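You operate a simulated robot arm through the tools that you are given. There is no shell and no other tool. Be economical: measure what you need, move in short steps, check, and stop when the job is done.

You are at the controls of a simulated robot arm. One attempt, no reset.

## Task
One pot is still loose and dry: firm its soil down and water it.
Fine: water that pot alone; no water in the saucers; tamper and can go back. Set down upright: wooden tamper, watering can.

It is judged by the outcome, as a careful person would: the job done as asked, and still so three seconds after it is handed in. It fails if anything else is knocked over, pushed out of place, dropped, spilled or broken.

## Robot
A 7-joint arm with a two-finger parallel gripper, fixed in place. Base frame: the origin is at the foot of the arm, x ahead of it, y to its left, z up. Lengths are in cm, angles in degrees, forces in N, time in s.
With the tool pointing down near the work surface it reaches from about 12 to 50 cm from the base axis. Its first joint turns from -66.0 to 66.0 degrees. Payload 2.4 kg.
The tool frame sits at the grasp point between the pads (the TCP): z along the fingers, y along the line on which they close. The tips reach 3 cm beyond it. The gripper opens to 9.4 cm. The fingers are 2.8 cm wide and 1 cm thick; the gripper's body (5 by 9.6 cm) begins 5.5 cm behind the TCP.
Orientation is that of the tool frame in the base frame, as a unit quaternion [x, y, z, w]. With the fingers straight down and closing along the base's y, the tool's x points along the base's -x, its y along +y and its z along -z.

## Interface
- The arm moves only by the tool step_arm. Its arguments are lists of equal length, an entry for each row: "dr": the turn, a rotation vector about the base's x, y, z in rad, a list of three; "translation": the shift along the base's x, y, z in cm, a list of three; "gripper": the closure, from 0 (fully open) to 1 (shut). In form: {"dr": [[rx, ry, rz], ...], "translation": [[tx, ty, tz], ...], "gripper": [gripper, ...]}. A call has 1 to 8 rows; each row is the pose to reach, as a shift and turn from the pose commanded when the call began. Rows are played at 5 a second. More than 5 cm and 8.6 degrees between two rows, or a gripper value outside its range, and nothing of the call is played. A pose out of reach is approached as far as the arm can. The call stops where the force on the tool passes 40 N (or 10 N more than at its start, if that is more) or the arm is blocked; 0.2 s more then pass. The fingers move at their own pace (about 15.3 cm/s each) and stop on an object; they squeeze with about 38 N. The grip force told is the motor's: it shows also when the fingers shut on nothing. Time passes only in rows, and 0.2 s behind the last, so rows that repeat a pose let the fingers close. It gives the time, the measured TCP pose, the force on the tool (base axes), the opening and the grip force at its end, in the units of the frame above (readings bear some noise), with the torque about the TCP (base axes, N m) and any sound that the robot's microphone picked up.
- Cameras (640 x 400 px; columns grow to the right, rows downward): "scene" is fixed at [5.15, 47.91, 146.23]; the picture's right is [-0.66, -0.75, 0.00], its down [-0.37, 0.33, -0.87] and it looks along [0.65, -0.57, -0.50] (base axes); focal length 299 px, centre (320, 200). "wrist" rides on the gripper at [7.6, 1.4, -10.3] in the tool frame; the picture's right is [-0.18, 0.98, 0.00], its down [-0.75, -0.14, -0.64] and it looks along [-0.63, -0.12, 0.77] (tool axes); focal length 243 px, centre (320, 200).
- snapshot(camera): a new picture of that camera. The clock stands still meanwhile.
- probe_pixels(camera, pixels): there is no depth. For up to 12 entries [column, row, z] of the newest picture of that camera ("zoom" is the newest enlarged one), the place [x, y] in the base frame at which the ray of that pixel passes the height z, good to about 0.2 cm, but the place of the scene camera against the robot may be out by one fixed shift of up to 1.2 cm in any direction. The clock stands still meanwhile.
- zoom(camera, box): a new picture of the part [left, top, right, bottom] of that camera's present view, enlarged. The clock stands still meanwhile.
- job_done(): hands the job in; it is judged then, once.

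Go step by step. Measure first, check grasps and placings, and put right what went wrong. The budget is 80 turns and 38 pictures, counting those below and the enlarged ones. Unless the task says otherwise, let go and move clear before handing in.

The tools are called after "Emit:" as name(argument=value, ...) on one line, values as JSON. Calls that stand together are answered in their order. step_arm: Moves the arm, as the interface text tells. Its arguments: {"type":"object","properties":{"dr":{"type":"array"},"translation":{"type":"array"},"gripper":{"type":"array"}},"required":["dr","translation","gripper"]} The other tools are called the same way: snapshot (camera) takes a picture; probe_pixels (camera, pixels) gives the place at which the rays of pixels pass given heights; zoom (camera, box) takes an enlarged picture of a part of a camera's view; job_done () hands the job in.

At the start:

```text
clock: 0.0
tcp_pos: [37.69, 18.33, 131.81]
orientation: [0.0, 1.0, 0.0, -0.001]
force: [0.3, -0.1, 0.1]
moment: [-0.02, 0.0, 0.0]
opening: 9.4
grip_force: 0.1
```

scene: 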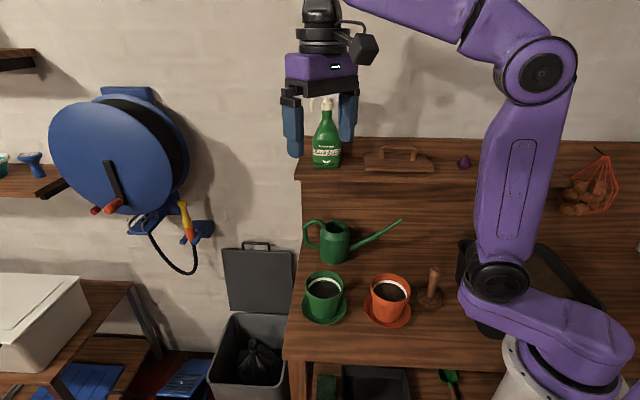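
wrist: 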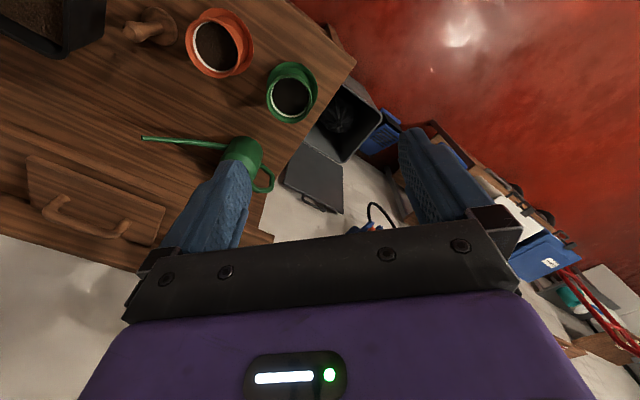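

The scene shows two pots (green at 324,295; orange at 388,297), a green can (335,240) and a tamper (430,290). I'll zoom in to see which pot is loose and dry.

Emit:
zoom(camera="scene", box=[290, 260, 450, 360])

Emit:
zoom(camera="wrist", box=[100, 0, 340, 150])

Emit:
zoom(camera="scene", box=[290, 190, 450, 290])

```text
4.00 times, centred on (370, 310) of scene
```

zoom: 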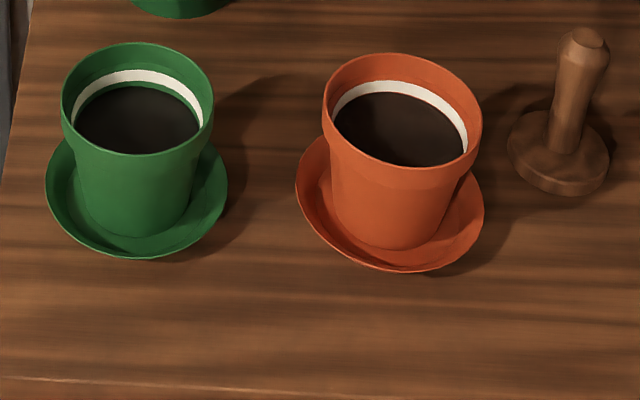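

```text
2.67 times, centred on (220, 75) of wrist
```

zoom: 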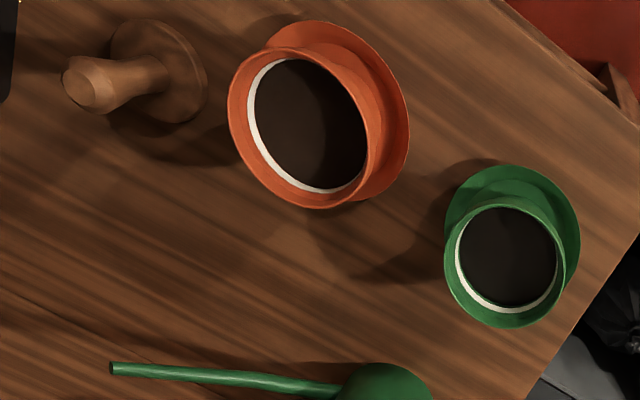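

```text
4.00 times, centred on (370, 240) of scene
```

zoom: 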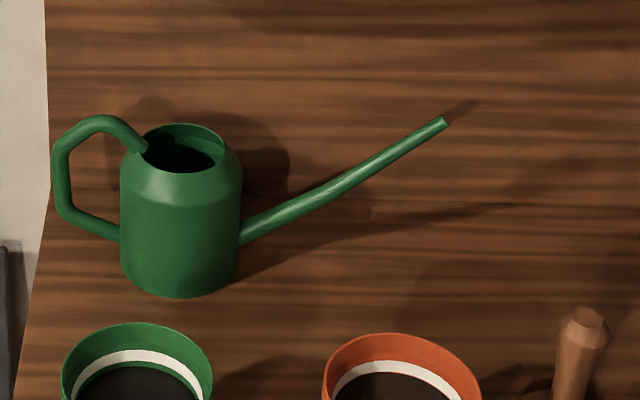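

Both soils look similar from afar; I'll triangulate tamper top, spout tip and pot rims from both cameras to get heights first.

Emit:
probe_pixels(camera="scene", pixels=[[437.5, 269.5, 80], [437.5, 269.5, 100], [401.2, 220.3, 80], [401.2, 220.3, 100], [324.5, 284.5, 80], [324.5, 284.5, 100], [390.5, 287.5, 80], [390.5, 287.5, 100]])

Emit:
probe_pixels(camera="wrist", pixels=[[133.75, 33, 80], [133.75, 33, 100], [142, 138, 80], [142, 138, 100], [290, 97, 80], [290, 97, 100], [214.5, 48, 80], [214.5, 48, 100]])

```text
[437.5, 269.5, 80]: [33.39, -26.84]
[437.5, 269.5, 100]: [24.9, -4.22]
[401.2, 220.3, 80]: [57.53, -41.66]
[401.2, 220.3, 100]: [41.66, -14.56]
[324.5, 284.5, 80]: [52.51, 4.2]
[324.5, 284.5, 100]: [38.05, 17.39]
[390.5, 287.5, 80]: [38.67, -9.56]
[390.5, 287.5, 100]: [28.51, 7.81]
```

```text
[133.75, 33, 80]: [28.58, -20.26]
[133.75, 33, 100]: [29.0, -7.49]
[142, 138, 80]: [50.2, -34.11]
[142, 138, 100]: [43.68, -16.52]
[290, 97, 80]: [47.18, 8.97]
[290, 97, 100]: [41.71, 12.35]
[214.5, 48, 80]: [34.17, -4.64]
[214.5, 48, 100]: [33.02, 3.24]
```

Rims come out near z≈90.5 (green ≈(44,11), orange ≈(33.6,-0.5)), tamper top ≈(28.8,-12,92.5). I'll move above for a closer look at the soils.

Emit:
step_arm(dr=[[0, 0, 0], [0, 0, 0], [0, 0, 0], [0, 0, 0], [0, 0, 0], [0, 0, 0], [0, 0, 0]], translation=[[-2, -2, -2.9], [-4, -4, -5.8], [-6, -6, -8.7], [-8, -8, -11.6], [-10, -10, -14.5], [-12, -12, -17.4], [-13, -13, -20]], gripper=[0, 0, 0, 0, 0, 0, 0])

Emit:
snapshot(camera="wrist")

```text
clock: 1.6
tcp_pos: [24.64, 5.64, 111.84]
orientation: [0.0, 1.0, 0.0, 0.001]
force: [-0.2, -0.3, 1.0]
moment: [0.02, 0.0, -0.05]
opening: 9.39
grip_force: 0.0
```

```text
32 pictures are left
```

wrist: 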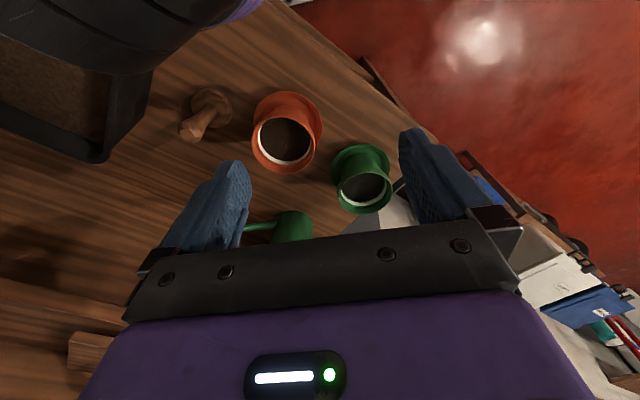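

The pots are at (285,140) and (365,185) of the wrist view; zooming on the soils.

Emit:
zoom(camera="wrist", box=[245, 90, 325, 180])

Emit:
zoom(camera="wrist", box=[325, 140, 405, 220])

```text
4.44 times, centred on (285, 135) of wrist
```

zoom: 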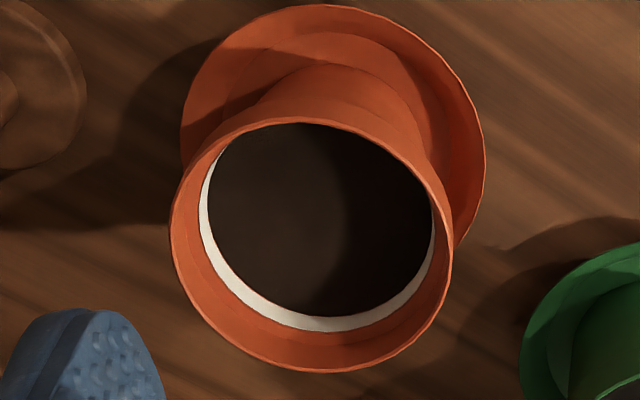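

```text
5.00 times, centred on (365, 180) of wrist
```

zoom: 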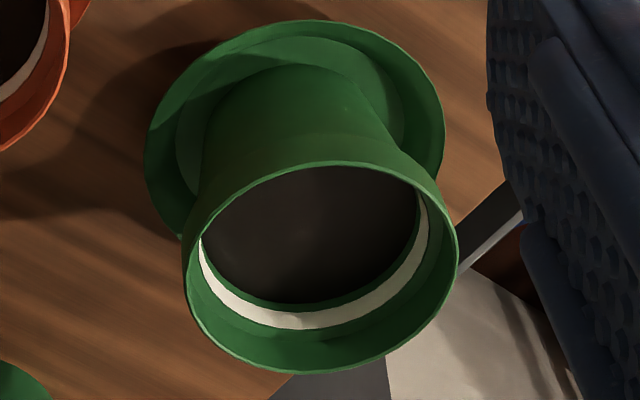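

In the green pot soil lies clearly below the white ring with a green strip between (already firmed, darker); in the orange pot the soil stands higher, up into the ring, and is browner — so orange is the loose one. Now look at the tamper.

Emit:
zoom(camera="wrist", box=[170, 75, 250, 150])

Emit:
zoom(camera="scene", box=[370, 250, 470, 330])

```text
5.33 times, centred on (210, 112) of wrist
```

zoom: 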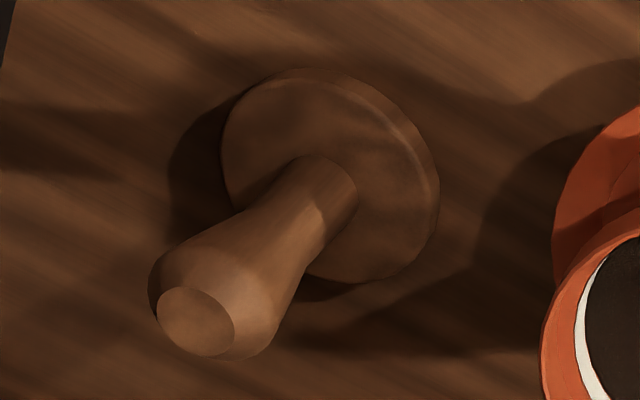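

```text
5.00 times, centred on (420, 290) of scene
```

zoom: 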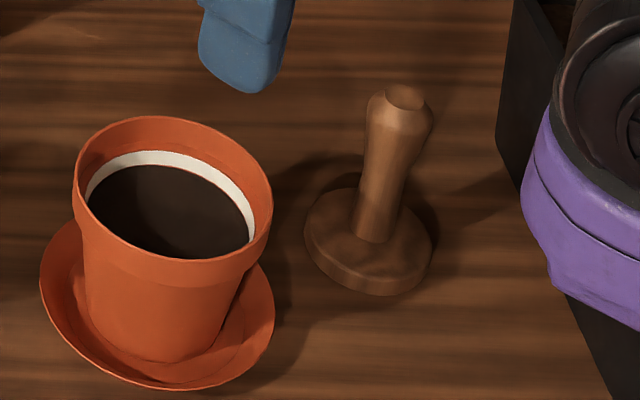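

Emit:
probe_pixels(camera="wrist", pixels=[[186.6, 135.4, 80], [186.6, 135.4, 92], [210.4, 108.5, 80], [210.4, 108.5, 92], [284, 140, 80], [284, 140, 92], [366, 188, 80], [366, 188, 92], [308.6, 109.6, 80], [306, 113, 80]])

Emit:
probe_pixels(camera="scene", pixels=[[437, 269.4, 80], [437, 269.4, 92], [430, 297, 80], [430, 297, 92]])

```text
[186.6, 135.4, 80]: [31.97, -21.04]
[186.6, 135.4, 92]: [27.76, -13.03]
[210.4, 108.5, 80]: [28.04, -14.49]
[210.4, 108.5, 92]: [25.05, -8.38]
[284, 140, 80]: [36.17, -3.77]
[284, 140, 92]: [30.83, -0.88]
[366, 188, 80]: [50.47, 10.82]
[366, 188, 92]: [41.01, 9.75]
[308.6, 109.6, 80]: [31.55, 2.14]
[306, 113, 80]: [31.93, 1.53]
```

```text
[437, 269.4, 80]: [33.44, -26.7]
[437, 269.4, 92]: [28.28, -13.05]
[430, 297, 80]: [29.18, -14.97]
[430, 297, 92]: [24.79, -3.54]
```

I misread the rim centres by a few pixels; re-probing with corrected ones (283,145) and (365.2,193.4).

Emit:
probe_pixels(camera="wrist", pixels=[[283, 145, 80], [283, 145, 90], [365.2, 193.4, 80], [365.2, 193.4, 90], [288, 125, 80], [288, 125, 82], [293, 226, 80], [293, 226, 90], [255, 227, 80], [255, 227, 90]])

```text
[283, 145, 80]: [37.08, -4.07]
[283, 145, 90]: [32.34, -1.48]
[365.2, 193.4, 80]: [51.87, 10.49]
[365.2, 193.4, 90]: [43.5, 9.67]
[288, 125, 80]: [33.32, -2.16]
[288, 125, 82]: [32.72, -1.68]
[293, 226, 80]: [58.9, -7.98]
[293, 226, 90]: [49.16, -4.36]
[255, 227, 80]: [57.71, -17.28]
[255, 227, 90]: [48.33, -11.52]
```

Corrected estimates: orange rim centre ≈(33.8,-2.1,87), green ≈(45,10,88), table ≈80; tamper ≈(28,-13.8), top ≈90. Moving above the tamper, then checking.

Emit:
step_arm(dr=[[0, 0, 0], [0, 0, 0], [0, 0, 0], [0, 0, 0], [0, 0, 0], [0, 0, 0]], translation=[[0.6, -3.5, -1], [1.2, -7.5, -2], [1.8, -11.5, -4], [2.4, -15.5, -6], [3, -19, -8], [3.4, -19.4, -11]], gripper=[0.2, 0.3, 0.3, 0.3, 0.3, 0.3])

Emit:
snapshot(camera="wrist")

Emit:
snapshot(camera="scene")

```text
clock: 3.0
tcp_pos: [27.93, -14.16, 100.69]
orientation: [-0.001, 1.0, 0.0, 0.0]
force: [0.8, 0.1, 0.5]
moment: [-0.01, -0.03, -0.04]
opening: 6.61
grip_force: 0.1
```

```text
27 pictures are left
```

wrist: 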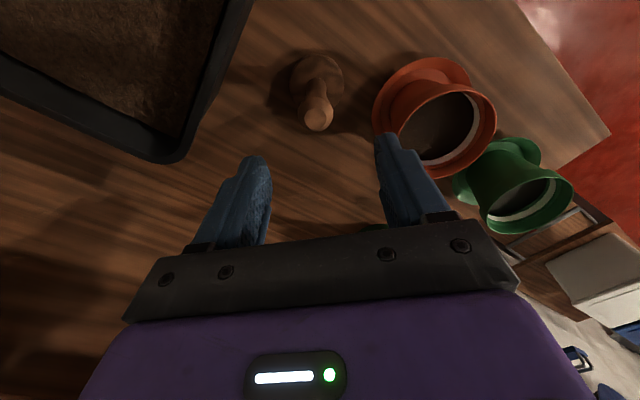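

```text
26 pictures are left
```

scene: 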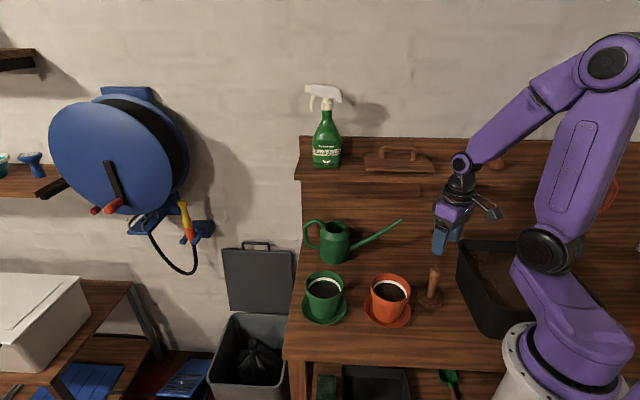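

The tamper top is at (318,119) and its disc around (317,77) in the wrist view; probing.

Emit:
probe_pixels(camera="wrist", pixels=[[318, 119, 88], [318, 119, 89.5], [318, 119, 91], [317, 78, 80], [317, 78, 81], [317, 78, 82], [160, 160, 80], [160, 160, 86]])

Emit:
zoom(camera="wrist", box=[270, 40, 370, 140])

```text
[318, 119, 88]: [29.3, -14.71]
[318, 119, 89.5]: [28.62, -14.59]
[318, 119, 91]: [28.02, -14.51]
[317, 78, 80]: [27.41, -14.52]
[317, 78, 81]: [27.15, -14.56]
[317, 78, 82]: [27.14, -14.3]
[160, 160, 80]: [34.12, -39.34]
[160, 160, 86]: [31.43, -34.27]
```

```text
4.00 times, centred on (320, 90) of wrist
```

zoom: 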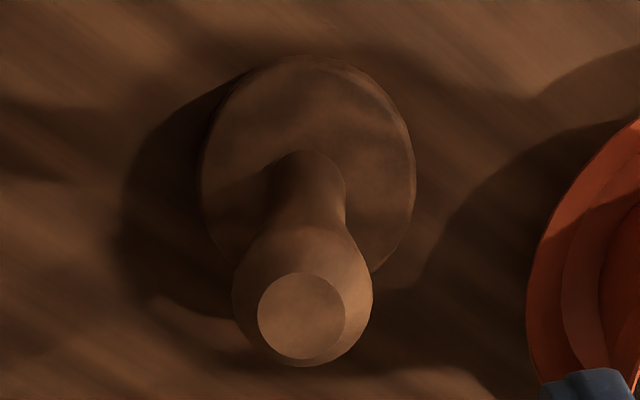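

Tamper axis ≈(28.1,-14.6), top ≈90.8, disc ≈6.1 cm wide. Descending around the handle with TCP at 87.5.

Emit:
step_arm(dr=[[0, 0, 0], [0, 0, 0], [0, 0, 0], [0, 0, 0]], translation=[[0.2, -0.45, -3], [0.2, -0.45, -6.5], [0.2, -0.45, -10], [0.2, -0.45, -13.2]], gripper=[0.3, 0.3, 0.3, 0.3])

Emit:
snapshot(camera="wrist")

```text
clock: 4.0
tcp_pos: [28.36, -14.57, 87.69]
orientation: [0.0, 1.0, 0.0, -0.001]
force: [-0.1, -0.6, 0.0]
moment: [0.0, -0.02, 0.04]
opening: 6.56
grip_force: 0.1
```

```text
24 pictures are left
```

wrist: 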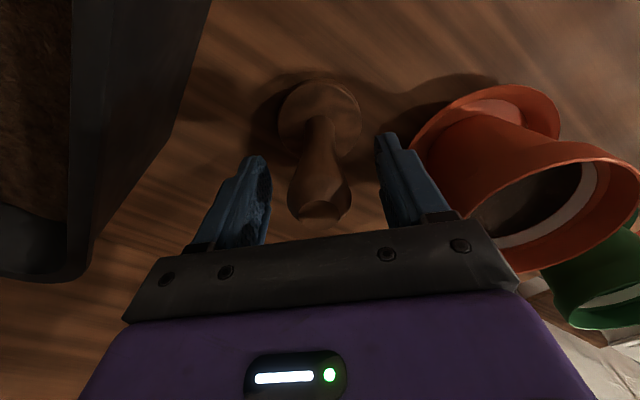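

The handle is centred between the fingers (TCP projects to ≈(320,187), on the bulge). Closing, then lifting slightly.

Emit:
step_arm(dr=[[0, 0, 0], [0, 0, 0], [0, 0, 0], [0, 0, 0]], translation=[[0, 0, 0], [0, 0, 0], [0, 0, 0], [0, 0, 0]], gripper=[0.6, 1, 1, 1])

Emit:
step_arm(dr=[[0, 0, 0], [0, 0, 0], [0, 0, 0], [0, 0, 0]], translation=[[0, 0, 1], [0, 0, 4], [0, 0, 8], [0, 0, 12]], gripper=[1, 1, 1, 1])

Emit:
snapshot(camera="wrist")

```text
clock: 5.0
tcp_pos: [28.43, -14.59, 87.56]
orientation: [0.0, 1.0, -0.001, 0.0]
force: [0.3, 0.0, -0.3]
moment: [-0.01, 0.02, -0.03]
opening: 3.05
grip_force: 37.8
```

```text
clock: 6.0
tcp_pos: [28.19, -14.44, 99.61]
orientation: [0.0, 1.0, 0.001, 0.0]
force: [0.4, -0.4, 0.1]
moment: [-0.01, 0.03, 0.0]
opening: 0.0
grip_force: 32.8
```

```text
23 pictures are left
```

wrist: 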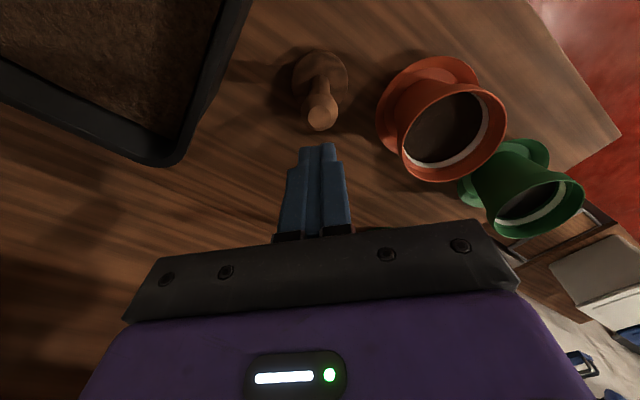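

The fingers slipped off the bulge (opening 0); the tamper still stands upright at (320,118), well aligned under the tool. Top works out at z≈89.6, so I'll grip lower, under the bulge at the neck.

Emit:
step_arm(dr=[[0, 0, 0], [0, 0, 0], [0, 0, 0], [0, 0, 0], [0, 0, 0], [0, 0, 0]], translation=[[0, 0, 0], [0, 0, 0], [0, 0, -3.5], [0, 0, -7.5], [0, 0, -11.5], [0, 0, -14.2]], gripper=[0.3, 0.3, 0.3, 0.3, 0.3, 0.3])

Emit:
step_arm(dr=[[0, 0, 0], [0, 0, 0], [0, 0, 0], [0, 0, 0], [0, 0, 0]], translation=[[0, 0, 0], [0, 0, 0], [0, 0, 0], [0, 0, 0], [0, 0, 0.3]], gripper=[0.6, 0.8, 1, 1, 1])

Emit:
snapshot(camera="wrist")

```text
clock: 7.4
tcp_pos: [28.31, -14.52, 85.16]
orientation: [0.0, 1.0, 0.0, 0.002]
force: [-0.7, 0.5, -0.1]
moment: [0.01, 0.04, 0.0]
opening: 6.62
grip_force: 0.1
```

```text
clock: 8.6
tcp_pos: [28.28, -14.45, 85.53]
orientation: [0.0, 1.0, 0.0, 0.001]
force: [0.1, -0.2, -0.8]
moment: [0.01, -0.01, -0.01]
opening: 3.0
grip_force: 37.6
```

```text
22 pictures are left
```

wrist: 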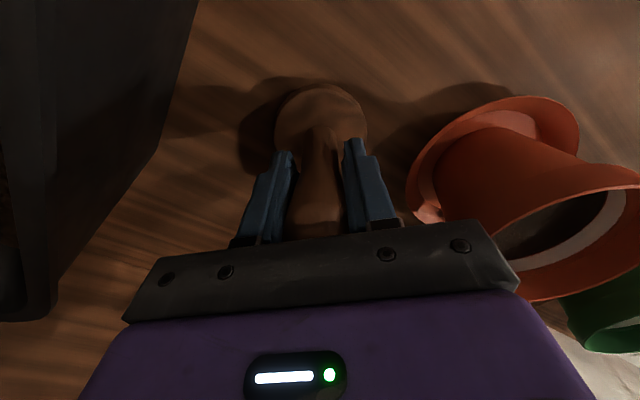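

Gripped at opening 3.0; lifting slowly to see if it holds.

Emit:
step_arm(dr=[[0, 0, 0], [0, 0, 0], [0, 0, 0], [0, 0, 0], [0, 0, 0], [0, 0, 0]], translation=[[0, 0, 0.3], [0, 0, 0.6], [0, 0, 1], [0, 0, 1.4], [0, 0, 1.8], [0, 0, 2.2]], gripper=[1, 1, 1, 1, 1, 1])

Emit:
snapshot(camera="wrist")

```text
clock: 10.0
tcp_pos: [28.22, -14.53, 87.79]
orientation: [-0.001, 1.0, 0.0, 0.0]
force: [0.8, 0.0, -0.9]
moment: [0.01, 0.0, 0.01]
opening: 3.01
grip_force: 37.9
```

```text
21 pictures are left
```

wrist: 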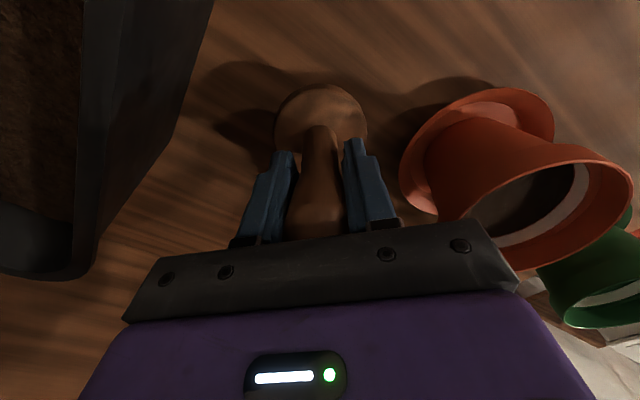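

The tamper is held firmly (unchanged in the frame after the lift). Raising and moving to above the orange pot, then checking alignment.

Emit:
step_arm(dr=[[0, 0, 0], [0, 0, 0], [0, 0, 0], [0, 0, 0], [0, 0, 0], [0, 0, 0], [0, 0, 0], [0, 0, 0]], translation=[[0, 0, 2.5], [0, 0, 5], [0, 0, 7.5], [0, 0, 10], [1.5, 3, 11.5], [3, 6, 11.5], [4.3, 9.5, 11.5], [5.6, 12.4, 11.5]], gripper=[1, 1, 1, 1, 1, 1, 1, 1])

Emit:
snapshot(camera="wrist")

Emit:
zoom(camera="scene", box=[290, 210, 470, 340])

```text
clock: 11.8
tcp_pos: [33.94, -2.16, 99.34]
orientation: [0.0, 1.0, 0.0, 0.0]
force: [-0.1, 0.1, -1.3]
moment: [-0.01, -0.05, -0.01]
opening: 3.0
grip_force: 37.8
```

```text
20 pictures are left
```

wrist: 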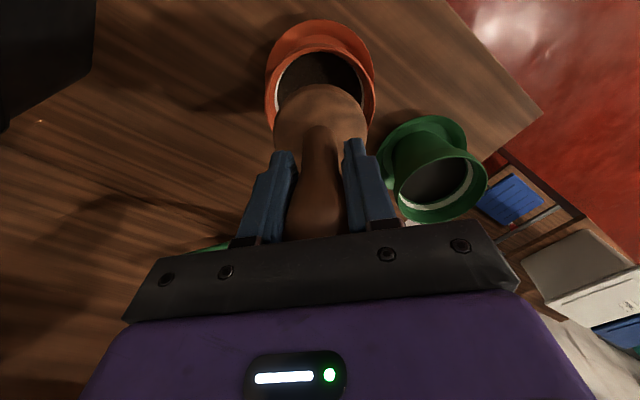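

```text
3.08 times, centred on (380, 275) of scene
```

zoom: 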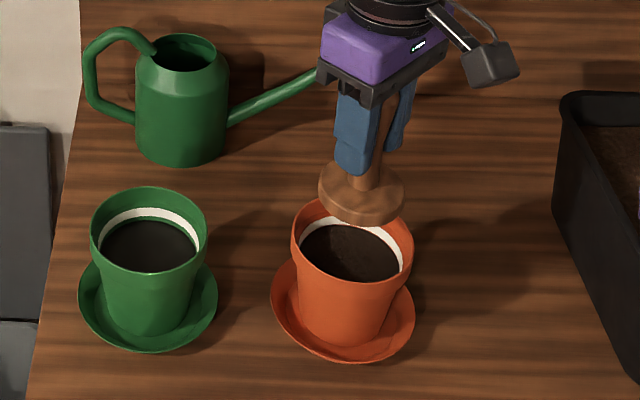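

The pot rim spans cols 265–376, so y is right; x needs a check. Zooming on the pot.

Emit:
zoom(camera="wrist", box=[250, 10, 390, 150])

```text
2.86 times, centred on (320, 80) of wrist
```

zoom: 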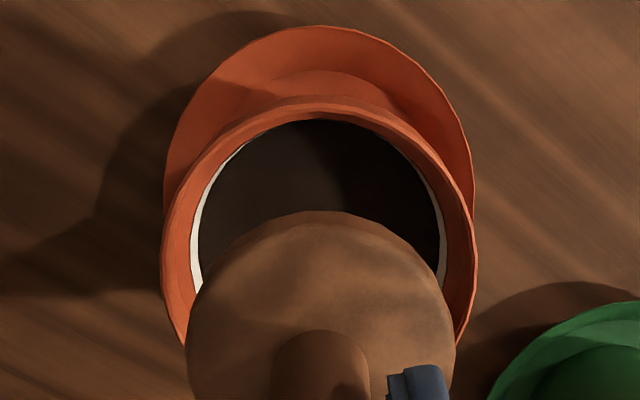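

Emit:
probe_pixels(camera="wrist", pixels=[[264.3, 97.4, 87], [374.9, 97.4, 87], [323.4, 44.3, 87], [264.3, 97.4, 88.5], [374.9, 97.4, 88.5], [323.4, 44.3, 88.5], [319.5, 52, 85.5], [276, 98, 85.5], [362, 98, 85.5], [317, 85, 94.1], [320, 19, 81.5]])

```text
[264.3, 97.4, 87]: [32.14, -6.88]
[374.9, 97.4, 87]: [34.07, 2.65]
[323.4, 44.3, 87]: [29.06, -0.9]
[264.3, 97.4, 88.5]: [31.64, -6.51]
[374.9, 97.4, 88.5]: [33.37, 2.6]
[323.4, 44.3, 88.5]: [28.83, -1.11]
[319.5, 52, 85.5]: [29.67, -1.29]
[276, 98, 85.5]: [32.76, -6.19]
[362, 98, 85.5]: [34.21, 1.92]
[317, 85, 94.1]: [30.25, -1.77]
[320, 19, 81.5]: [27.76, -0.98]
```

Orange rim centre ≈(33.75,-2.1), rim z≈87, soil radius ≈4; the disc sits ≈0.5 cm toward −x of the TCP. I'll shift x +0.4 and lower to just above the soil.

Emit:
step_arm(dr=[[0, 0, 0], [0, 0, 0], [0, 0, 0], [0, 0, 0], [0, 0, 0]], translation=[[0.2, 0, 0], [0.4, 0, -1.5], [0.4, 0, -3.5], [0.4, 0, -5], [0.4, 0, -6]], gripper=[1, 1, 1, 1, 1])

Emit:
snapshot(camera="wrist")

```text
clock: 13.0
tcp_pos: [34.17, -1.92, 93.46]
orientation: [-0.001, 1.0, 0.0, -0.001]
force: [-0.6, -0.8, 0.4]
moment: [-0.02, 0.03, -0.01]
opening: 3.0
grip_force: 38.1
```

```text
17 pictures are left
```

wrist: 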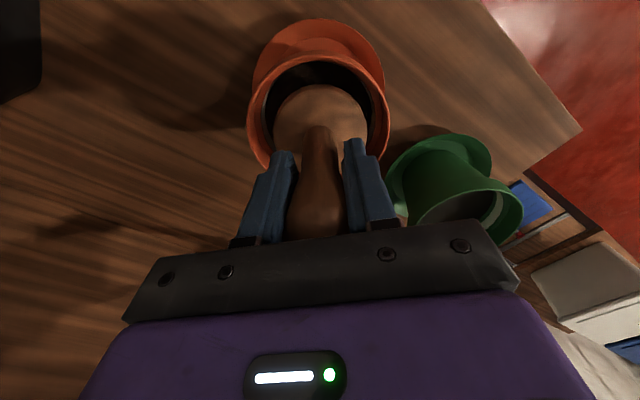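

The disc (cols 273–368) is centred over the soil (rim 247–389). Lowering in small steps until contact force shows.

Emit:
step_arm(dr=[[0, 0, 0], [0, 0, 0], [0, 0, 0], [0, 0, 0], [0, 0, 0]], translation=[[0, -0.1, -0.6], [0, -0.1, -1.2], [0, -0.1, -1.7], [0, -0.1, -2.1], [0, -0.1, -2.5]], gripper=[1, 1, 1, 1, 1])

```text
clock: 14.2
tcp_pos: [34.36, -2.16, 90.97]
orientation: [0.001, 1.0, 0.0, 0.002]
force: [1.8, 0.9, 28.1]
moment: [0.04, -0.15, -0.03]
opening: 3.01
grip_force: 37.8
```

Contact: 28 N at TCP z 90.97. Pressing a bit more and checking how the soil gives.

Emit:
step_arm(dr=[[0, 0, 0], [0, 0, 0], [0, 0, 0]], translation=[[0, 0, -0.1], [0, 0, -0.2], [0, 0, -0.2]], gripper=[1, 1, 1])

Emit:
zoom(camera="wrist", box=[220, 0, 420, 200])

```text
clock: 15.0
tcp_pos: [34.27, -2.3, 90.61]
orientation: [0.0, 1.0, 0.001, 0.0]
force: [-0.1, 0.2, 28.5]
moment: [0.0, 0.05, -0.01]
opening: 2.97
grip_force: 37.8
```

```text
2.00 times, centred on (320, 100) of wrist
```

zoom: 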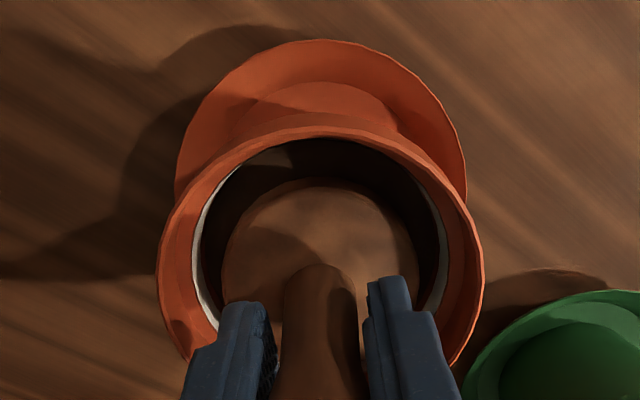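

The disc moved slightly up in the grip while 28 N held, so I'll lift off and inspect the soil.

Emit:
step_arm(dr=[[0, 0, 0], [0, 0, 0], [0, 0, 0], [0, 0, 0], [0, 0, 0]], translation=[[0, 0, 1], [0, 0, 3], [0, 0, 5.5], [0, 0, 8], [-0.2, 0, 9]], gripper=[1, 1, 1, 1, 1])

Emit:
zoom(camera="scene", box=[290, 230, 450, 340])

Emit:
zoom(camera="wrist", box=[220, 0, 420, 200])

```text
clock: 16.2
tcp_pos: [33.86, -2.14, 99.77]
orientation: [0.0, 1.0, 0.0, 0.0]
force: [-0.5, -0.8, -0.6]
moment: [0.03, -0.01, -0.03]
opening: 2.96
grip_force: 38.5
```

```text
3.64 times, centred on (370, 285) of scene
```

zoom: 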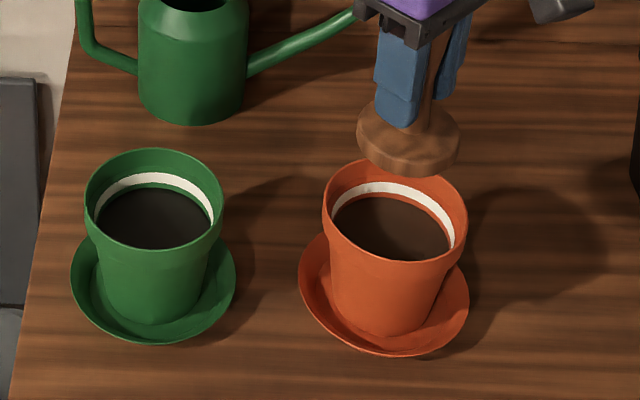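

```text
2.00 times, centred on (320, 100) of wrist
```

zoom: 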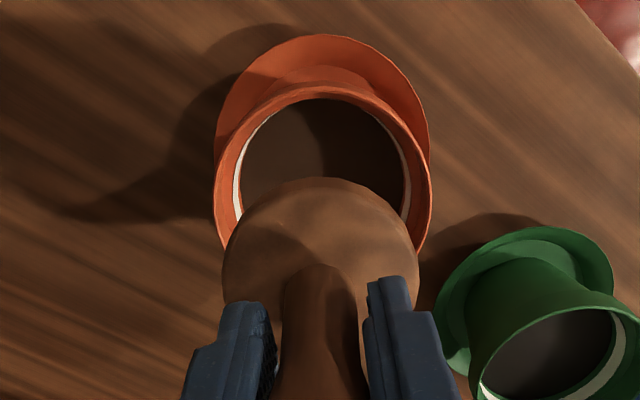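

The orange soil has sunk below the white ring with an orange strip showing, matching the green pot; the pot hasn't moved. Now returning the tamper to its original spot (28.25,-14.5).

Emit:
step_arm(dr=[[0, 0, 0], [0, 0, 0], [0, 0, 0], [0, 0, 0], [0, 0, 0], [0, 0, 0], [0, 0, 0]], translation=[[-1.4, -3, 0], [-2.8, -6.5, 0], [-4.2, -10, 0], [-5.6, -12.3, 0], [-5.6, -12.3, -3.5], [-5.6, -12.3, -7.5], [-5.6, -12.3, -11]], gripper=[1, 1, 1, 1, 1, 1, 1])

Emit:
step_arm(dr=[[0, 0, 0], [0, 0, 0], [0, 0, 0], [0, 0, 0], [0, 0, 0]], translation=[[0, 0, -1], [0, 0, -2], [0, 0, -2.7], [0, 0, -3.1], [0, 0, -3.4]], gripper=[1, 1, 1, 1, 1])

```text
clock: 17.8
tcp_pos: [28.43, -14.71, 88.65]
orientation: [0.0, 1.0, 0.0, -0.001]
force: [0.4, 0.9, 0.2]
moment: [0.0, 0.03, 0.01]
opening: 2.99
grip_force: 37.9
```

```text
clock: 19.0
tcp_pos: [28.55, -14.5, 85.22]
orientation: [-0.001, 1.0, 0.0, -0.001]
force: [0.6, 0.3, -1.0]
moment: [-0.02, 0.01, -0.03]
opening: 2.97
grip_force: 38.3
```

Not touching yet (force ≈0 at z 85.22); continuing down in small steps.

Emit:
step_arm(dr=[[0, 0, 0], [0, 0, 0], [0, 0, 0]], translation=[[0, 0, -0.1], [0, 0, -0.2], [0, 0, -0.3]], gripper=[1, 1, 1])

```text
clock: 19.8
tcp_pos: [28.3, -14.51, 85.03]
orientation: [0.0, 1.0, 0.001, 0.0]
force: [-0.4, 0.5, -1.4]
moment: [0.0, -0.03, -0.01]
opening: 2.95
grip_force: 37.8
```

Emit:
step_arm(dr=[[0, 0, 0], [0, 0, 0], [0, 0, 0]], translation=[[0, 0, -0.1], [0, 0, -0.2], [0, 0, -0.3]], gripper=[1, 1, 1])

```text
clock: 20.6
tcp_pos: [28.43, -14.45, 84.74]
orientation: [0.0, 1.0, 0.001, 0.0]
force: [0.1, -1.6, -1.2]
moment: [0.01, -0.02, 0.02]
opening: 3.0
grip_force: 38.0
```

Still hanging (−1.2 N); lowering further.

Emit:
step_arm(dr=[[0, 0, 0], [0, 0, 0], [0, 0, 0]], translation=[[0, 0, -0.1], [0, 0, -0.2], [0, 0, -0.3]], gripper=[1, 1, 1])

```text
clock: 21.4
tcp_pos: [28.53, -14.34, 84.38]
orientation: [-0.001, 1.0, 0.0, 0.0]
force: [0.0, -0.2, -0.4]
moment: [0.01, 0.02, 0.03]
opening: 2.97
grip_force: 38.2
```

Emit:
step_arm(dr=[[0, 0, 0], [0, 0, 0]], translation=[[0, 0, -0.1], [0, 0, -0.2]], gripper=[1, 1])

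Emit:
snapshot(camera="wrist")

```text
clock: 22.0
tcp_pos: [28.37, -14.48, 84.22]
orientation: [0.0, 1.0, 0.001, 0.0]
force: [-0.3, -0.4, 2.5]
moment: [-0.06, -0.07, -0.01]
opening: 2.98
grip_force: 37.7
```

```text
13 pictures are left
```

wrist: 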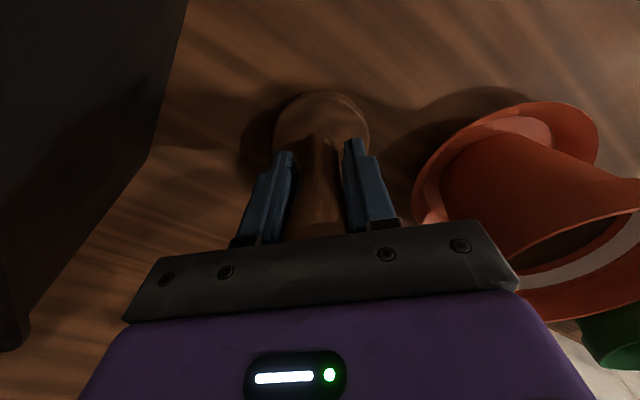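

Contact (+2.5 N) with the tamper on the table at its old place; releasing and rising.

Emit:
step_arm(dr=[[0, 0, 0], [0, 0, 0], [0, 0, 0], [0, 0, 3e-06], [0, 0, 0], [0, 0, 0], [0, 0, 0], [0, 0, 0]], translation=[[0, 0, 0], [0, 0, 0], [0, 0, 1], [0, 0, 4], [0, 0, 8], [0, 0, 12], [0, 0, 16], [0, 0, 20]], gripper=[0.5, 0.3, 0.3, 0.3, 0.3, 0.3, 0.3, 0.3])

Emit:
snapshot(camera="scene")

```text
clock: 23.8
tcp_pos: [28.42, -14.21, 104.19]
orientation: [-0.001, 1.0, 0.001, 0.001]
force: [-0.6, -0.4, 0.0]
moment: [-0.01, 0.02, 0.0]
opening: 6.57
grip_force: 0.1
```

```text
12 pictures are left
```

scene: 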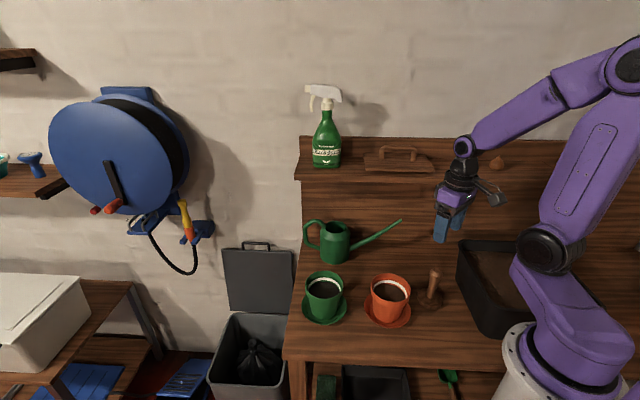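

The tamper stands upright in its old place (431,288). Now moving over toward the watering can for a look.

Emit:
step_arm(dr=[[0, 0, 0], [0, 0, 0], [0, 0, 0], [0, 0, 0], [0, 0, 0]], translation=[[3.3, 2.2, 2.5], [6.6, 4.4, 5], [10, 6.6, 7], [13.3, 8.8, 8], [16.6, 11, 8]], gripper=[0, 0, 0, 0, 0])

Emit:
snapshot(camera="wrist")

Emit:
probe_pixels(camera="scene", pixels=[[335, 258.7, 80], [335, 227.5, 88], [401.2, 220.3, 92], [309, 223, 88], [307, 245, 84]])

```text
clock: 25.0
tcp_pos: [45.14, -3.36, 112.43]
orientation: [0.0, 1.0, 0.0, 0.0]
force: [0.2, 0.0, 0.2]
moment: [0.01, 0.03, 0.01]
opening: 9.4
grip_force: 0.1
```

```text
11 pictures are left
```

wrist: 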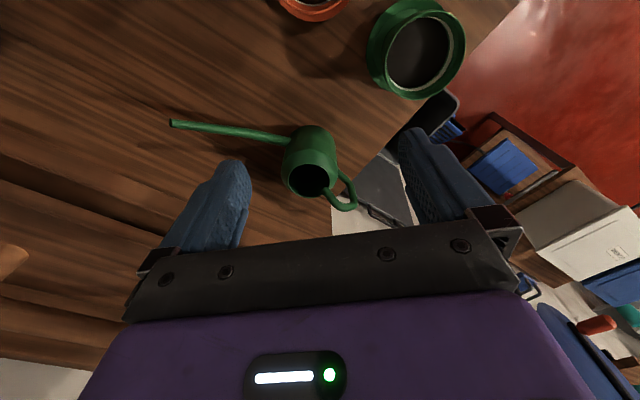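

```text
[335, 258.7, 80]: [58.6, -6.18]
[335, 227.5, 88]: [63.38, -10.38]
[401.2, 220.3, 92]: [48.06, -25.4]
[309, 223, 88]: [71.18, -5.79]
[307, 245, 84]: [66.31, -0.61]
```

The can is at (310,165) with spout tip at (173,123) and handle at (345,195). Zooming in.

Emit:
zoom(camera="wrist", box=[160, 90, 380, 230])

Emit:
probe_pixels(camera="wrist", pixels=[[173, 123, 88], [173, 123, 92], [173, 123, 96], [309, 180, 86], [309, 180, 88], [309, 180, 90], [345, 196, 84], [345, 196, 88], [353, 200, 88], [315, 128, 80]])

```text
2.86 times, centred on (270, 160) of wrist
```

zoom: 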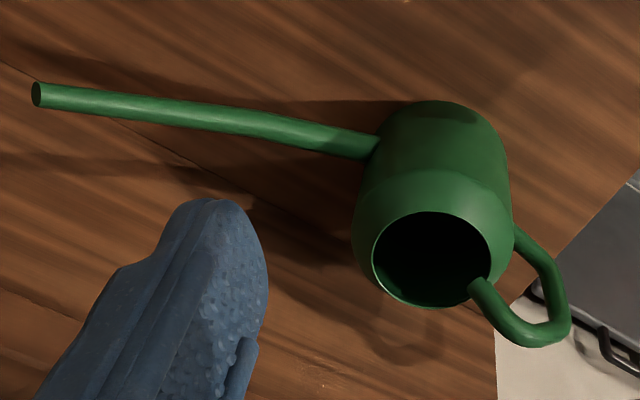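

```text
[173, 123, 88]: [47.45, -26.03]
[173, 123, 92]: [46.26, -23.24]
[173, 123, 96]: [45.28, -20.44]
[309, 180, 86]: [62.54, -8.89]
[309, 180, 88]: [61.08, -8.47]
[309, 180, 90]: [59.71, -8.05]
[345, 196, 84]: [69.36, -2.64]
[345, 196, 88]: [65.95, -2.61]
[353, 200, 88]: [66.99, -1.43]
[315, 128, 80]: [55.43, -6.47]
```

The can's centre is about (58.5,-7.3), top ≈92.5, spout towards (-0.63,-0.78), handle away from it. I'll triangulate the handle's outer corners from both views (wrist C (354,205.5), D (352.3,182.8); scene C (305.5,227.5), D (305.5,241.2)).

Emit:
probe_pixels(camera="wrist", pixels=[[354, 205.5, 84], [354, 205.5, 92], [352.3, 182.8, 80], [352.3, 182.8, 88], [325.3, 189.8, 86], [325.3, 189.8, 94], [309, 180, 92], [338.3, 172.3, 80], [338.3, 172.3, 88]])

Emit:
probe_pixels(camera="scene", pixels=[[305.5, 227.5, 84], [305.5, 227.5, 92], [305.5, 241.2, 80], [305.5, 241.2, 88], [326.2, 227.5, 86], [326.2, 227.5, 94], [319.5, 249.3, 80], [319.5, 249.3, 88], [336, 228, 92]])

```text
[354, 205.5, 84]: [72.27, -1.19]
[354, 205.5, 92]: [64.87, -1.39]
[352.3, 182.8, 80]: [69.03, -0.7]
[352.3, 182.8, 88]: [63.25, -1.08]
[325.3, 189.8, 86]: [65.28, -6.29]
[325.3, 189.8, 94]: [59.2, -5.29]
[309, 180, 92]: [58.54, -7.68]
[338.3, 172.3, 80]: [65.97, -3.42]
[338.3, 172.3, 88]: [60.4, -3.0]
```

```text
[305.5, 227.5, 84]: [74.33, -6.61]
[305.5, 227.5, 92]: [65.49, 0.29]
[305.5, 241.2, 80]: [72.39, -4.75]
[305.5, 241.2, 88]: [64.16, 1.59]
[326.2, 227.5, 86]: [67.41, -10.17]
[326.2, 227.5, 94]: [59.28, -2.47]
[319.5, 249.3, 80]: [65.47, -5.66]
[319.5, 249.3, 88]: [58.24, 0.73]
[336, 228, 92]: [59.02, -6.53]
```

Handle outer segment triangulates to ≈(67,-1), z≈83–88.5; can centre ≈(60.3,-8.2), handle axis direction (0.69,0.72). I'll approach perpendicular to the handle's plane with a pitched tool: first yaw −44° at height.

Emit:
step_arm(dr=[[0, 0, -0.128], [0, 0, -0.256], [0, 0, -0.384], [0, 0, -0.512], [0, 0, -0.64], [0, 0, -0.765]], translation=[[0.5, 1.5, 0], [1, 3, 0], [1.5, 4.5, 0], [2, 6, 0], [2.5, 7.5, 0], [3, 9, 0]], gripper=[0, 0, 0, 0, 0, 0])

Emit:
step_arm(dr=[[-0.09, -0.094, 0], [-0.18, -0.188, 0], [-0.27, -0.282, 0], [-0.36, -0.376, 0], [-0.45, -0.47, 0], [-0.54, -0.564, 0], [-0.604, -0.63, 0]], translation=[[1.5, 0, -1], [3, 0, -2], [4.5, 0, -3], [6, 0, -4], [7.5, 0, -5], [9, 0, -6], [10.5, 0, -7]], gripper=[0, 0, 0, 0, 0, 0, 0])

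```text
clock: 26.4
tcp_pos: [48.13, 5.61, 112.21]
orientation: [0.373, 0.928, -0.001, 0.0]
force: [-0.2, 0.2, 0.3]
moment: [0.05, 0.01, 0.03]
opening: 9.39
grip_force: 0.1
```

```text
clock: 28.0
tcp_pos: [58.52, 5.57, 105.14]
orientation: [0.338, 0.841, -0.157, 0.393]
force: [-0.5, -0.2, -0.3]
moment: [0.0, -0.01, 0.0]
opening: 9.4
grip_force: 0.1
```

Pose reached. Checking the view of the handle.

Emit:
snapshot(camera="wrist")

```text
9 pictures are left
```

wrist: 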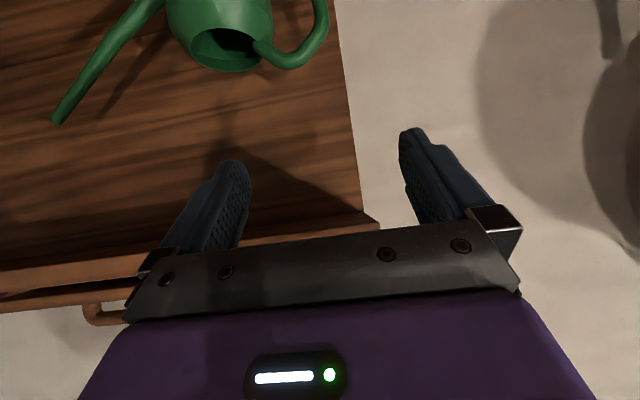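

The handle appears at (262–328, 0–68). Probing it for triangulation.

Emit:
probe_pixels(camera="wrist", pixels=[[320, 40, 86], [320, 40, 88.5], [320, 40, 91], [320, 5, 81], [320, 5, 83], [320, 5, 85], [225, 50, 88], [225, 50, 89], [225, 50, 91], [288, 62, 88], [288, 62, 91]])

```text
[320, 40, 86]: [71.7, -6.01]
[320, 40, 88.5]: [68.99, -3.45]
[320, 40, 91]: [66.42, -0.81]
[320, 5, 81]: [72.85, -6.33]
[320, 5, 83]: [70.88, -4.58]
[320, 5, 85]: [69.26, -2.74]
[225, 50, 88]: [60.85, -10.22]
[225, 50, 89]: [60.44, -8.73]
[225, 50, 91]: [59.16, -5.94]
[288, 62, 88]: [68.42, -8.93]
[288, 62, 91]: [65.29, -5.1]
```

Handle vertical segment confirmed near (66.5,-1.1), z 83.5–90, gap to the body ≈4 cm. Moving to a standoff 9 cm back along the tool axis with opening ≈4.6.

Emit:
step_arm(dr=[[0, 0, 0], [0, 0, 0], [0, 0, 0], [0, 0, 0]], translation=[[0.8, -0.5, -3], [1.5, -1, -6.5], [2.2, -1.5, -10], [3, -1.9, -12.8]], gripper=[0.3, 0.5, 0.5, 0.5])

Emit:
snapshot(camera="wrist")

```text
clock: 29.0
tcp_pos: [61.77, 3.59, 92.34]
orientation: [0.338, 0.841, -0.158, 0.392]
force: [0.7, -0.4, 0.0]
moment: [0.03, 0.0, 0.02]
opening: 4.73
grip_force: 0.0
```

```text
8 pictures are left
```

wrist: 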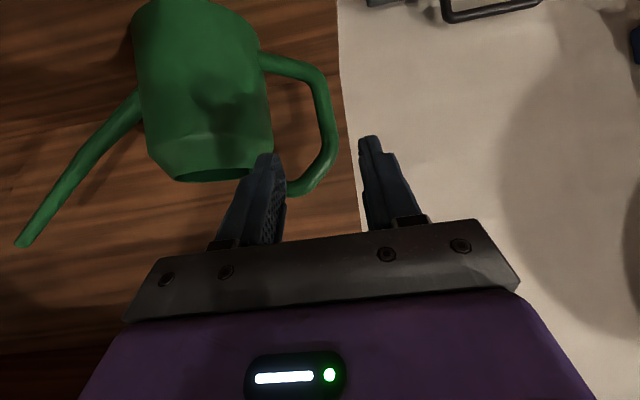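

The handle's vertical bar runs (318,78)–(333,150), nearly on the tool axis (row 121 at 9 cm ahead). Probing for the fine offset.

Emit:
probe_pixels(camera="wrist", pixels=[[328, 118, 85.5], [328, 118, 86.5], [328, 118, 87.5], [320, 80, 83], [320, 80, 84], [329, 150, 89], [329, 150, 90], [268, 118, 86]])

```text
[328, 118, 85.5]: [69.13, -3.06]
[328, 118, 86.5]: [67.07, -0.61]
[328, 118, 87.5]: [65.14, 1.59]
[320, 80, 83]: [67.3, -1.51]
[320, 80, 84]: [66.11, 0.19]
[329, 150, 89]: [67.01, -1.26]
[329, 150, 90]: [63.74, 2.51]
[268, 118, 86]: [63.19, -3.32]
```

All three points agree: the bar is at (67.1,-1.0), z 83.2–89. Advancing the TCP to it.

Emit:
step_arm(dr=[[0, 0, 0], [0, 0, 0], [0, 0, 0], [0, 0, 0], [0, 0, 0]], translation=[[1.4, -0.5, -1.2], [2.5, -1.5, -2.5], [3.5, -2.5, -3.8], [4.5, -3.5, -4.9], [5.35, -4.4, -5.95]], gripper=[0.5, 0.5, 0.5, 0.5, 0.5])

Emit:
snapshot(camera="wrist")

```text
clock: 30.2
tcp_pos: [66.86, -0.87, 86.35]
orientation: [0.337, 0.841, -0.157, 0.393]
force: [-0.1, -0.6, 0.6]
moment: [-0.01, -0.01, 0.0]
opening: 4.72
grip_force: 0.0
```

```text
7 pictures are left
```

wrist: 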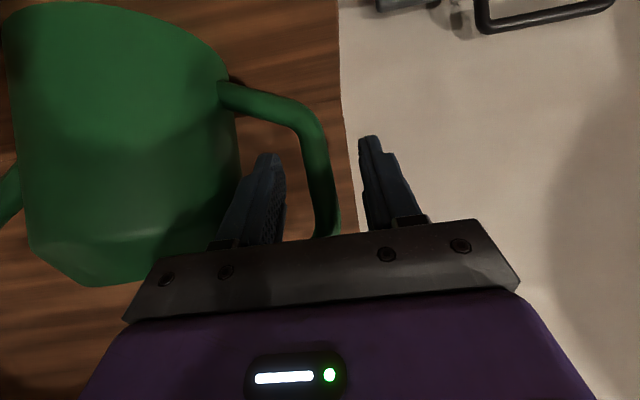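

The bar passes right through the TCP (325,187) with the inner finger inside the loop. Closing and lifting slightly.

Emit:
step_arm(dr=[[0, 0, 0], [0, 0, 0], [0, 0, 0], [0, 0, 0], [0, 0, 0]], translation=[[0, 0, 0], [0, 0, 0], [0, 0, 0], [0, 0, 0], [0, 0, 0]], gripper=[0.7, 0.85, 1, 1, 1])

Emit:
step_arm(dr=[[0, 0, 0], [0, 0, 0], [0, 0, 0], [0, 0, 0], [0, 0, 0]], translation=[[0, 0, 0.3], [0, 0, 0.6], [0, 0, 0.9], [0, 0, 1.2], [0, 0, 1.5]], gripper=[1, 1, 1, 1, 1])

Emit:
zoom(camera="scene", box=[280, 170, 440, 270])

```text
clock: 31.4
tcp_pos: [66.98, -0.84, 86.57]
orientation: [0.338, 0.841, -0.158, 0.393]
force: [1.4, -0.2, 8.0]
moment: [-0.93, 0.83, 0.07]
opening: 1.88
grip_force: 38.0
```

```text
clock: 32.6
tcp_pos: [66.88, -0.86, 87.91]
orientation: [0.338, 0.841, -0.158, 0.393]
force: [-1.3, -0.5, -2.2]
moment: [0.06, -0.01, -0.03]
opening: 1.8
grip_force: 37.8
```

```text
4.00 times, centred on (360, 220) of scene
```

zoom: 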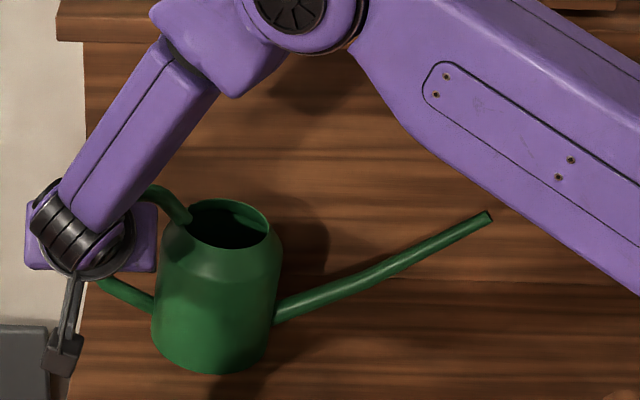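

The grip holds (opening 1.8), but the spout tip sits lower than before (402,224 vs 401,220 though raised 1.5 cm), so the can is tilted ≈6° spout-down. I'll lift more and level it about the heading axis.

Emit:
step_arm(dr=[[-0.02, 0.019, 0], [-0.045, 0.043, 0], [-0.07, 0.067, 0], [-0.07, 0.067, 0], [-0.07, 0.067, 0]], translation=[[0, 0, 0.5], [0, 0, 1.2], [0, 0, 2], [0, 0, 3.5], [0, 0, 5]], gripper=[1, 1, 1, 1, 1])

Emit:
zoom(camera="scene", box=[280, 150, 440, 270])

```text
clock: 33.8
tcp_pos: [66.88, -0.75, 93.05]
orientation: [0.318, 0.848, -0.197, 0.375]
force: [0.5, 0.7, -4.4]
moment: [0.3, -0.21, -0.02]
opening: 1.84
grip_force: 38.3
```

```text
3.33 times, centred on (360, 210) of scene
```

zoom: 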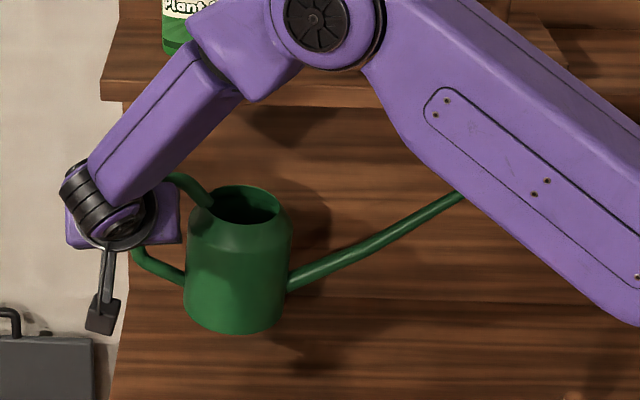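

The can now hangs free and level (4.4 N). Next: raise and carry it, yawing +48°, to bring it in from the +y side so the spout ends above the orange pot, clear of the green one.

Emit:
step_arm(dr=[[0, 0, 0], [0, 0, 0], [0, 0, 0], [0, 0, 0.06], [0, 0, 0.136], [0, 0, 0.213], [0, 0, 0.289], [0, 0, 0.365]], translation=[[0, 0, 2.5], [0, 0, 5.5], [0, 0, 8.5], [-2.2, 2, 9.5], [-5, 4.6, 10], [-8, 7.2, 10], [-11, 9.8, 10], [-14, 12.4, 10]], gripper=[1, 1, 1, 1, 1, 1, 1, 1])

Emit:
step_arm(dr=[[0, 0, 0.08], [0, 0, 0.16], [0, 0, 0.24], [0, 0, 0.32], [0, 0, 0.4], [0, 0, 0.475], [0, 0, 0.475]], translation=[[-3, 2.6, 0], [-6, 5.3, 0], [-9, 8, 0], [-12, 10.7, 0], [-15, 13.4, 0], [-18, 16, 0], [-20.5, 17.2, 0]], gripper=[1, 1, 1, 1, 1, 1, 1])

Emit:
snapshot(camera="scene")

```text
clock: 34.6
tcp_pos: [66.26, -0.46, 98.89]
orientation: [0.317, 0.853, -0.199, 0.363]
force: [-0.5, 0.1, -4.0]
moment: [0.27, -0.22, -0.04]
opening: 1.83
grip_force: 38.2
stopped in row 3: the force on the tool passed its limit at 64 N (the readings are from after the stop); the commanded pose is now the measured one
```

```text
clock: 36.2
tcp_pos: [45.53, 16.82, 99.12]
orientation: [0.107, 0.903, -0.108, 0.401]
force: [0.8, -0.5, -3.5]
moment: [0.35, -0.07, -0.01]
opening: 1.84
grip_force: 38.3
```

```text
4 pictures are left
```

scene: 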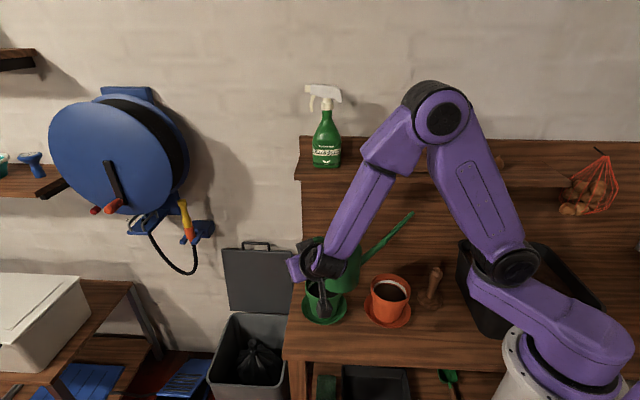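

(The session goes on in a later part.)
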